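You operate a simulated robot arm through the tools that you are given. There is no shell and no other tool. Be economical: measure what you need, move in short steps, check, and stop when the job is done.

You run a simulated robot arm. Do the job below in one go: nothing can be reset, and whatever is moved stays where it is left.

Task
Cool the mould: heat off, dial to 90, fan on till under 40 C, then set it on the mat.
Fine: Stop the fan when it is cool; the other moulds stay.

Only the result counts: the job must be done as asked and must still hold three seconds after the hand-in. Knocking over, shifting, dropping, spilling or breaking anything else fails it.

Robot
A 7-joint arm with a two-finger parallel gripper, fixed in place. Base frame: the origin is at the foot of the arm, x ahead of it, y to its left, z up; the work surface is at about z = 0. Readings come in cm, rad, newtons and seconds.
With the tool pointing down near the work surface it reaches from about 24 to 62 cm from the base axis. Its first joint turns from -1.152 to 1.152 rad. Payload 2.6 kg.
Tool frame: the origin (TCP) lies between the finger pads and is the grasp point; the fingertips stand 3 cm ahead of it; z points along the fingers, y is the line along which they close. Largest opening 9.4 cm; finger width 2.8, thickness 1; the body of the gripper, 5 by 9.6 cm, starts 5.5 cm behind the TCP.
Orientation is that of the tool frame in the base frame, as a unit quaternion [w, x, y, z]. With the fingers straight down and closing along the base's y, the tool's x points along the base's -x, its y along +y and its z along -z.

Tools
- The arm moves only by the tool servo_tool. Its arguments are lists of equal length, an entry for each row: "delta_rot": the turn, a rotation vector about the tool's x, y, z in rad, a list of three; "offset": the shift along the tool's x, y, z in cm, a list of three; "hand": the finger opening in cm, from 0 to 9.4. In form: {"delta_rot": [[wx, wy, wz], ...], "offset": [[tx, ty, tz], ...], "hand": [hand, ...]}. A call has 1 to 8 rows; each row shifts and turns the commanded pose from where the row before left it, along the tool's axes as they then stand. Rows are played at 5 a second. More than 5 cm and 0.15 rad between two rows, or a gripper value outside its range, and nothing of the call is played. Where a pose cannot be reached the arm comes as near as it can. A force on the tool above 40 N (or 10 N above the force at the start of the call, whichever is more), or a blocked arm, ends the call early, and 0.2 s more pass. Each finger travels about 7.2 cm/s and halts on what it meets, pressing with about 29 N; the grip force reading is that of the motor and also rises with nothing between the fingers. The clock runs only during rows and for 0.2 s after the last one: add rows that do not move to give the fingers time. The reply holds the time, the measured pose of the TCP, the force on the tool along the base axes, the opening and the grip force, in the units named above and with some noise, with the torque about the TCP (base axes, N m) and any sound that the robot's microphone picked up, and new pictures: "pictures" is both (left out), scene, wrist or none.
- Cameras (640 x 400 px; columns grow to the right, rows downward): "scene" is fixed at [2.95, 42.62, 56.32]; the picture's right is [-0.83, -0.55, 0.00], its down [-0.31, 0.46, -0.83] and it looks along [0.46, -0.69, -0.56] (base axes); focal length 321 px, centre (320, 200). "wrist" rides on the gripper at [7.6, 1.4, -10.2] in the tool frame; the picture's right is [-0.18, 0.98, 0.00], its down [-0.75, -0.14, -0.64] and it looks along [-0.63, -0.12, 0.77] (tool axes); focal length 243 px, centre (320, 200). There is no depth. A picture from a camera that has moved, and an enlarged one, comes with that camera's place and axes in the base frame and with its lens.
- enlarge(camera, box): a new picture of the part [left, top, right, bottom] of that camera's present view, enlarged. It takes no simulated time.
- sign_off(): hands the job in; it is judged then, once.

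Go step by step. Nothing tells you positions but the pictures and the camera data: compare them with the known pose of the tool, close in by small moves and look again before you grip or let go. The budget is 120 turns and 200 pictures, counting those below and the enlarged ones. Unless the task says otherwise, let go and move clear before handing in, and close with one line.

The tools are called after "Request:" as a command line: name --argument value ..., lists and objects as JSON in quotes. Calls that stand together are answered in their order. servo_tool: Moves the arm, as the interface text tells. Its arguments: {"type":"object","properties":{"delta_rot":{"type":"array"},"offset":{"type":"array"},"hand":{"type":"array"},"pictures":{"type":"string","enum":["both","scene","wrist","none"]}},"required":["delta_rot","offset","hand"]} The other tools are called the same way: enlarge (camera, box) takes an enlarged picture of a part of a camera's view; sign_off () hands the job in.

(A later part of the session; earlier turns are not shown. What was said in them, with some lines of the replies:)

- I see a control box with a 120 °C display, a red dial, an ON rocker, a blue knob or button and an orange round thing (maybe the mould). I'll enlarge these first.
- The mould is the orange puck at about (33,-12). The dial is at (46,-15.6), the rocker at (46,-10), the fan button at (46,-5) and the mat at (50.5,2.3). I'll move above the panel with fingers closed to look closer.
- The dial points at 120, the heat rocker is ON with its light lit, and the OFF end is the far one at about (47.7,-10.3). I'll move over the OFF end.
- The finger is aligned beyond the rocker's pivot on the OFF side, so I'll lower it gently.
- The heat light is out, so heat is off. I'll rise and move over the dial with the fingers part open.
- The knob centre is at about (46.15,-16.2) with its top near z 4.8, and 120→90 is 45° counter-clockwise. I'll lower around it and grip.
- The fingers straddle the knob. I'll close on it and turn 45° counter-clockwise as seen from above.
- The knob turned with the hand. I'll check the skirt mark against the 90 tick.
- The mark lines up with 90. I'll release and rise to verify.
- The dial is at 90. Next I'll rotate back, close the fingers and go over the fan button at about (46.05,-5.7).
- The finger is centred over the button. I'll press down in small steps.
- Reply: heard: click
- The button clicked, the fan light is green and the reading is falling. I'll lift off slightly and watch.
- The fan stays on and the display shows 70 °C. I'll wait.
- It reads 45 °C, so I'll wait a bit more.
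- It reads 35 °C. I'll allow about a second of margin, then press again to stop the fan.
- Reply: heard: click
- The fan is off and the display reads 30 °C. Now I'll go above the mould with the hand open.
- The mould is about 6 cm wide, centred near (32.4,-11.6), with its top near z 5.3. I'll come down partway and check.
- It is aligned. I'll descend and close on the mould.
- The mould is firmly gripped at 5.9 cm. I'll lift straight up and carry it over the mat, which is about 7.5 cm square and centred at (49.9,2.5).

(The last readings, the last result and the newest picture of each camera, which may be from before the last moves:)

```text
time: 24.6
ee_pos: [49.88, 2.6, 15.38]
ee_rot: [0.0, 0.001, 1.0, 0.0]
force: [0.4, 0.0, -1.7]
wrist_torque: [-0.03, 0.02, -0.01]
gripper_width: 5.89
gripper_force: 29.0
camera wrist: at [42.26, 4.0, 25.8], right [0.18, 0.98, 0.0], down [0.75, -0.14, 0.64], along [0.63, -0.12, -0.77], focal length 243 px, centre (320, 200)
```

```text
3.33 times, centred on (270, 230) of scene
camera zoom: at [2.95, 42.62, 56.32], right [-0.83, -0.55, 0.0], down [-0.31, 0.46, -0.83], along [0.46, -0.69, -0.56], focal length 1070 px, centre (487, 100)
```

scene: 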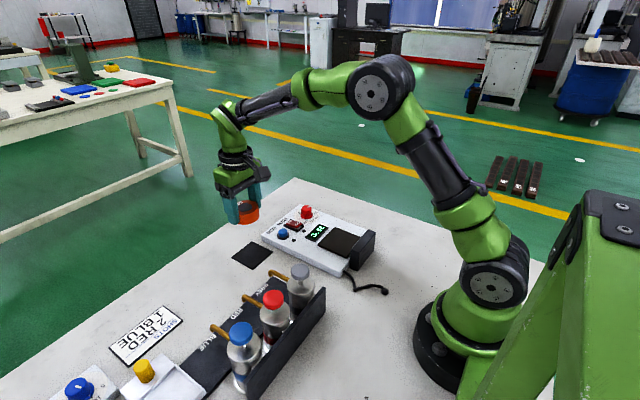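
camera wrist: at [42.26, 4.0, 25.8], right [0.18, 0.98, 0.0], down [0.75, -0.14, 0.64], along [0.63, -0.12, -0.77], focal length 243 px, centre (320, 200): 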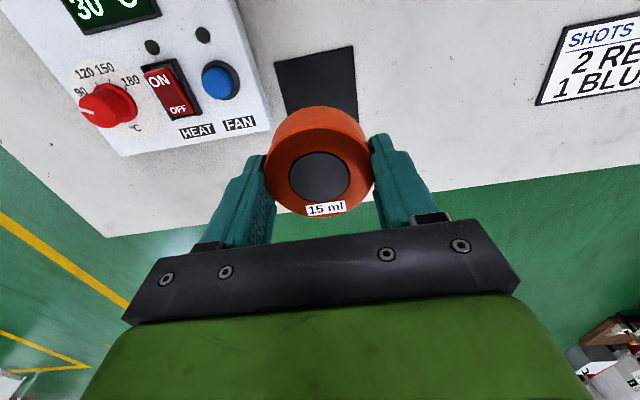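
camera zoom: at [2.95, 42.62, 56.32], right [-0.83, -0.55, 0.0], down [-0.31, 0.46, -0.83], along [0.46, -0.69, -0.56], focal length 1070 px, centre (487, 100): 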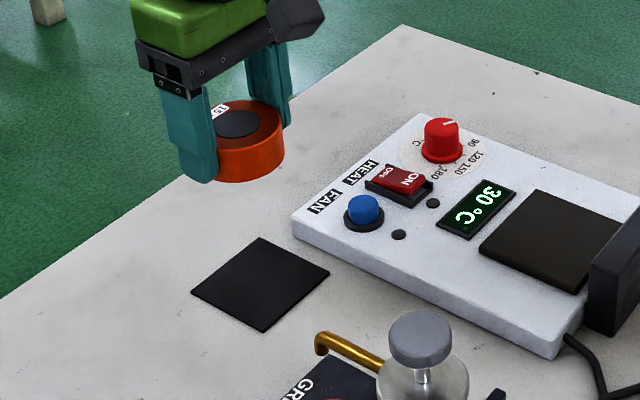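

The mat corners confirm its centre at about (49.95,2.6), and the TCP is right above it. I'll descend to just over the mat.

Request:
servo_tool --delta_rot '[[0, 0, 0], [0, 0, 0], [0, 0, 0], [0, 0, 0]]' --offset '[[0, 0, 4], [0, 0, 4], [0, 0, 2], [0, 0, 0]]' --hand '[5.4, 5.4, 5.4, 5.4]' --pictures "wrist"

Request:
enlarge --camera "scene" --box '[200, 200, 310, 290]'

```text
time: 25.6
ee_pos: [49.91, 2.39, 5.34]
ee_rot: [0.0, -0.001, 1.0, 0.0]
force: [0.0, -0.3, -1.9]
wrist_torque: [0.04, -0.01, -0.03]
gripper_width: 5.91
gripper_force: 28.9
camera wrist: at [42.3, 3.92, 15.76], right [0.18, 0.98, 0.0], down [0.75, -0.14, 0.64], along [0.63, -0.12, -0.77], focal length 243 px, centre (320, 200)
```

wrist: 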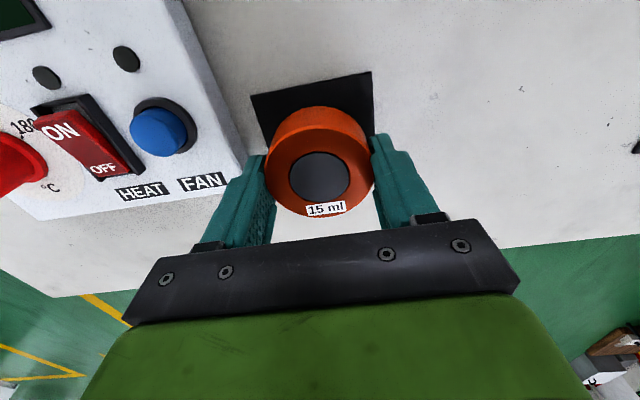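

```text
4.44 times, centred on (255, 245) of scene
camera zoom: at [2.95, 42.62, 56.32], right [-0.83, -0.55, 0.0], down [-0.31, 0.46, -0.83], along [0.46, -0.69, -0.56], focal length 1427 px, centre (609, 0)
```

zoom: 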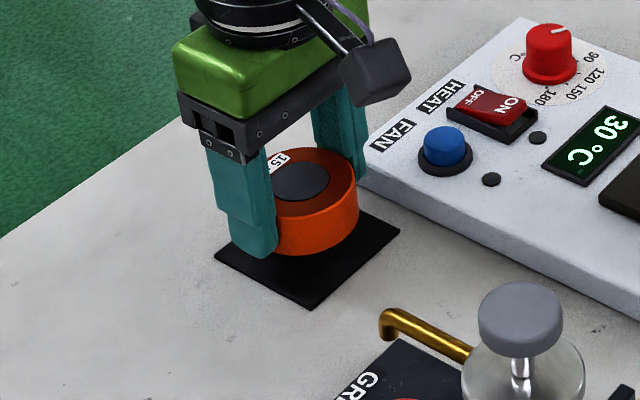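

It is centred over the mat and close. I'll lower slowly to contact.

Request:
servo_tool --delta_rot '[[0, 0, 0], [0, 0, 0], [0, 0, 0], [0, 0, 0]]' --offset '[[0, 0.1, 0.5], [0, 0, 0.3], [0, 0, 0.3], [0, 0, 0]]' --hand '[5.4, 5.4, 5.4, 5.4]' --pictures "none"

Request:
enlarge --camera "scene" --box '[200, 200, 310, 290]'

```text
time: 26.6
ee_pos: [49.98, 2.59, 4.19]
ee_rot: [0.0, 0.0, 1.0, 0.0]
force: [0.6, -0.4, -1.6]
wrist_torque: [0.01, 0.0, -0.01]
gripper_width: 5.88
gripper_force: 29.0
```

```text
4.44 times, centred on (255, 245) of scene
camera zoom: at [2.95, 42.62, 56.32], right [-0.83, -0.55, 0.0], down [-0.31, 0.46, -0.83], along [0.46, -0.69, -0.56], focal length 1427 px, centre (609, 0)
```

zoom: 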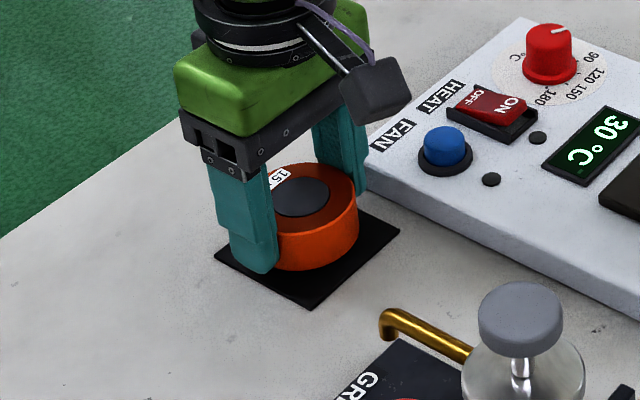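

Request:
servo_tool --delta_rot '[[0, 0, 0], [0, 0, 0], [0, 0, 0]]' --offset '[[0, 0, 0.2], [0, 0, 0.15], [0, 0, 0]]' --hand '[5.4, 5.4, 5.4]' --pictures "none"

```text
time: 27.4
ee_pos: [49.85, 2.63, 3.93]
ee_rot: [0.001, 0.0, 1.0, 0.0]
force: [-0.6, -0.5, -1.8]
wrist_torque: [0.01, 0.02, 0.01]
gripper_width: 5.88
gripper_force: 29.0
```

There is no contact yet because the weight is still on the hand. I'll keep going in small steps.

Request:
servo_tool --delta_rot '[[0, 0, 0], [0, 0, 0], [0, 0, 0]]' --offset '[[0, 0, 0.15], [0, 0, 0.15], [0, 0, 0]]' --hand '[5.4, 5.4, 5.4]' --pictures "none"

Request:
enlarge --camera "scene" --box '[215, 220, 295, 280]'

```text
time: 28.2
ee_pos: [49.96, 2.67, 3.72]
ee_rot: [0.0, 0.0, 1.0, 0.0]
force: [-0.8, 0.0, 2.2]
wrist_torque: [0.0, 0.11, -0.04]
gripper_width: 5.9
gripper_force: 28.7
```

```text
6.67 times, centred on (255, 250) of scene
camera zoom: at [2.95, 42.62, 56.32], right [-0.83, -0.55, 0.0], down [-0.31, 0.46, -0.83], along [0.46, -0.69, -0.56], focal length 2140 px, centre (753, -133)
```

zoom: 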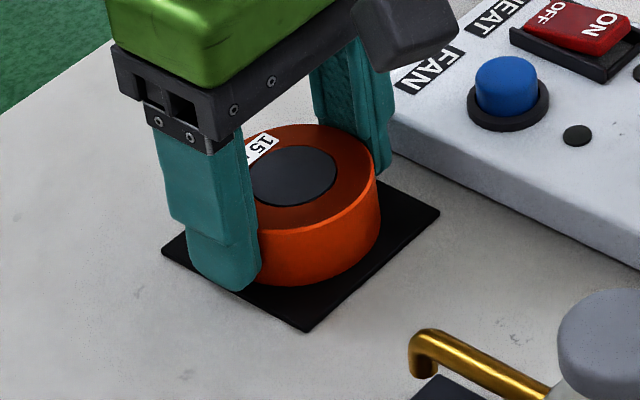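

Contact is made and the mould rests on the mat. I'll open to 7.6 cm, which stays clear of the panel, and rise.

Request:
servo_tool --delta_rot '[[0, 0, 0], [0, 0, 0], [0, 0, 0], [0, 0, 0], [0, 0, 0], [0, 0, 0], [0, 0, 0]]' --offset '[[0, 0, 0], [0, 0, 0], [0, 0, 0], [0, 0, -2.5], [0, 0, -4], [0, 0, -4], [0, 0, 0]]' --hand '[6.5, 7.6, 7.6, 7.6, 7.6, 7.6, 7.6]' --pictures "both"

Request:
enlarge --camera "scene" --box '[200, 180, 380, 290]'

```text
time: 29.8
ee_pos: [49.93, 2.75, 14.13]
ee_rot: [0.0, 0.0, 1.0, 0.001]
force: [-0.2, -0.1, 0.8]
wrist_torque: [0.01, 0.0, -0.03]
gripper_width: 7.61
gripper_force: 0.0
camera wrist: at [42.21, 4.03, 24.58], right [0.18, 0.98, 0.0], down [0.75, -0.14, 0.64], along [0.63, -0.12, -0.77], focal length 243 px, centre (320, 200)
```

scene: 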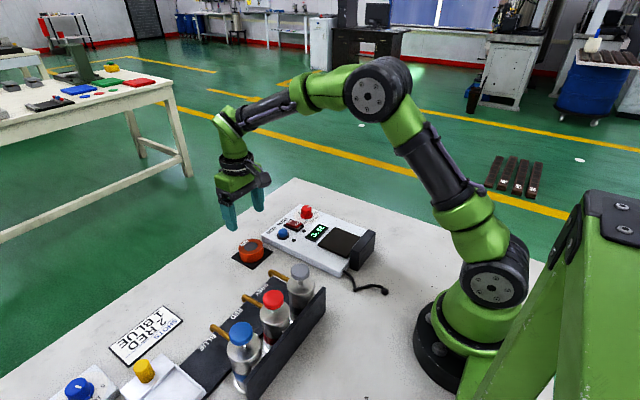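
wrist: 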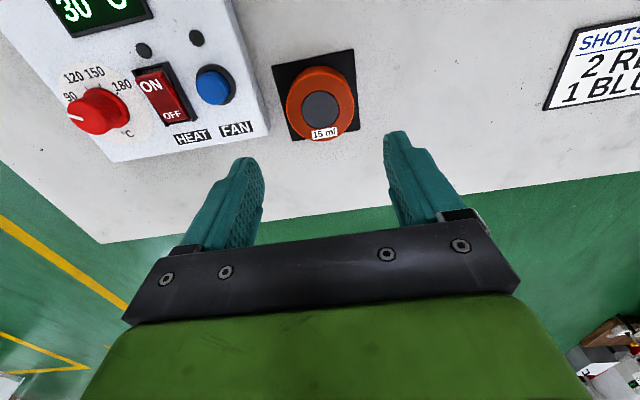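

```text
3.56 times, centred on (290, 235) of scene
camera zoom: at [2.95, 42.62, 56.32], right [-0.83, -0.55, 0.0], down [-0.31, 0.46, -0.83], along [0.46, -0.69, -0.56], focal length 1142 px, centre (427, 76)
```

zoom: 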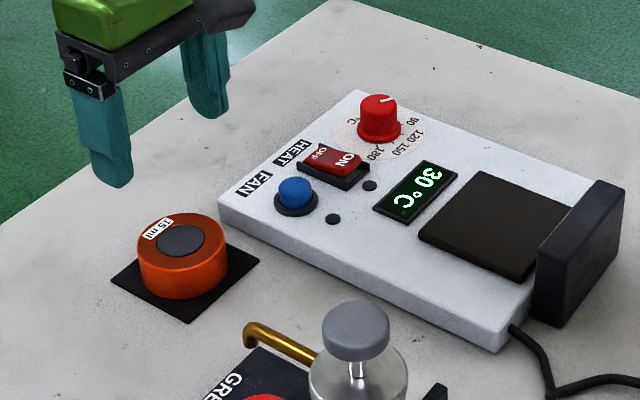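

The mould sits on the mat, heat and fan lights are both off, the dial is at 90, the display reads 30 °C, and the hand is clear. I'm handing in.

Request:
sign_off

```text
The job is handed in.
```

The job is handed in: heat is off, the dial is at 90, the fan ran until the display read 30 °C and was then stopped, and the mould is on the mat with nothing else moved.
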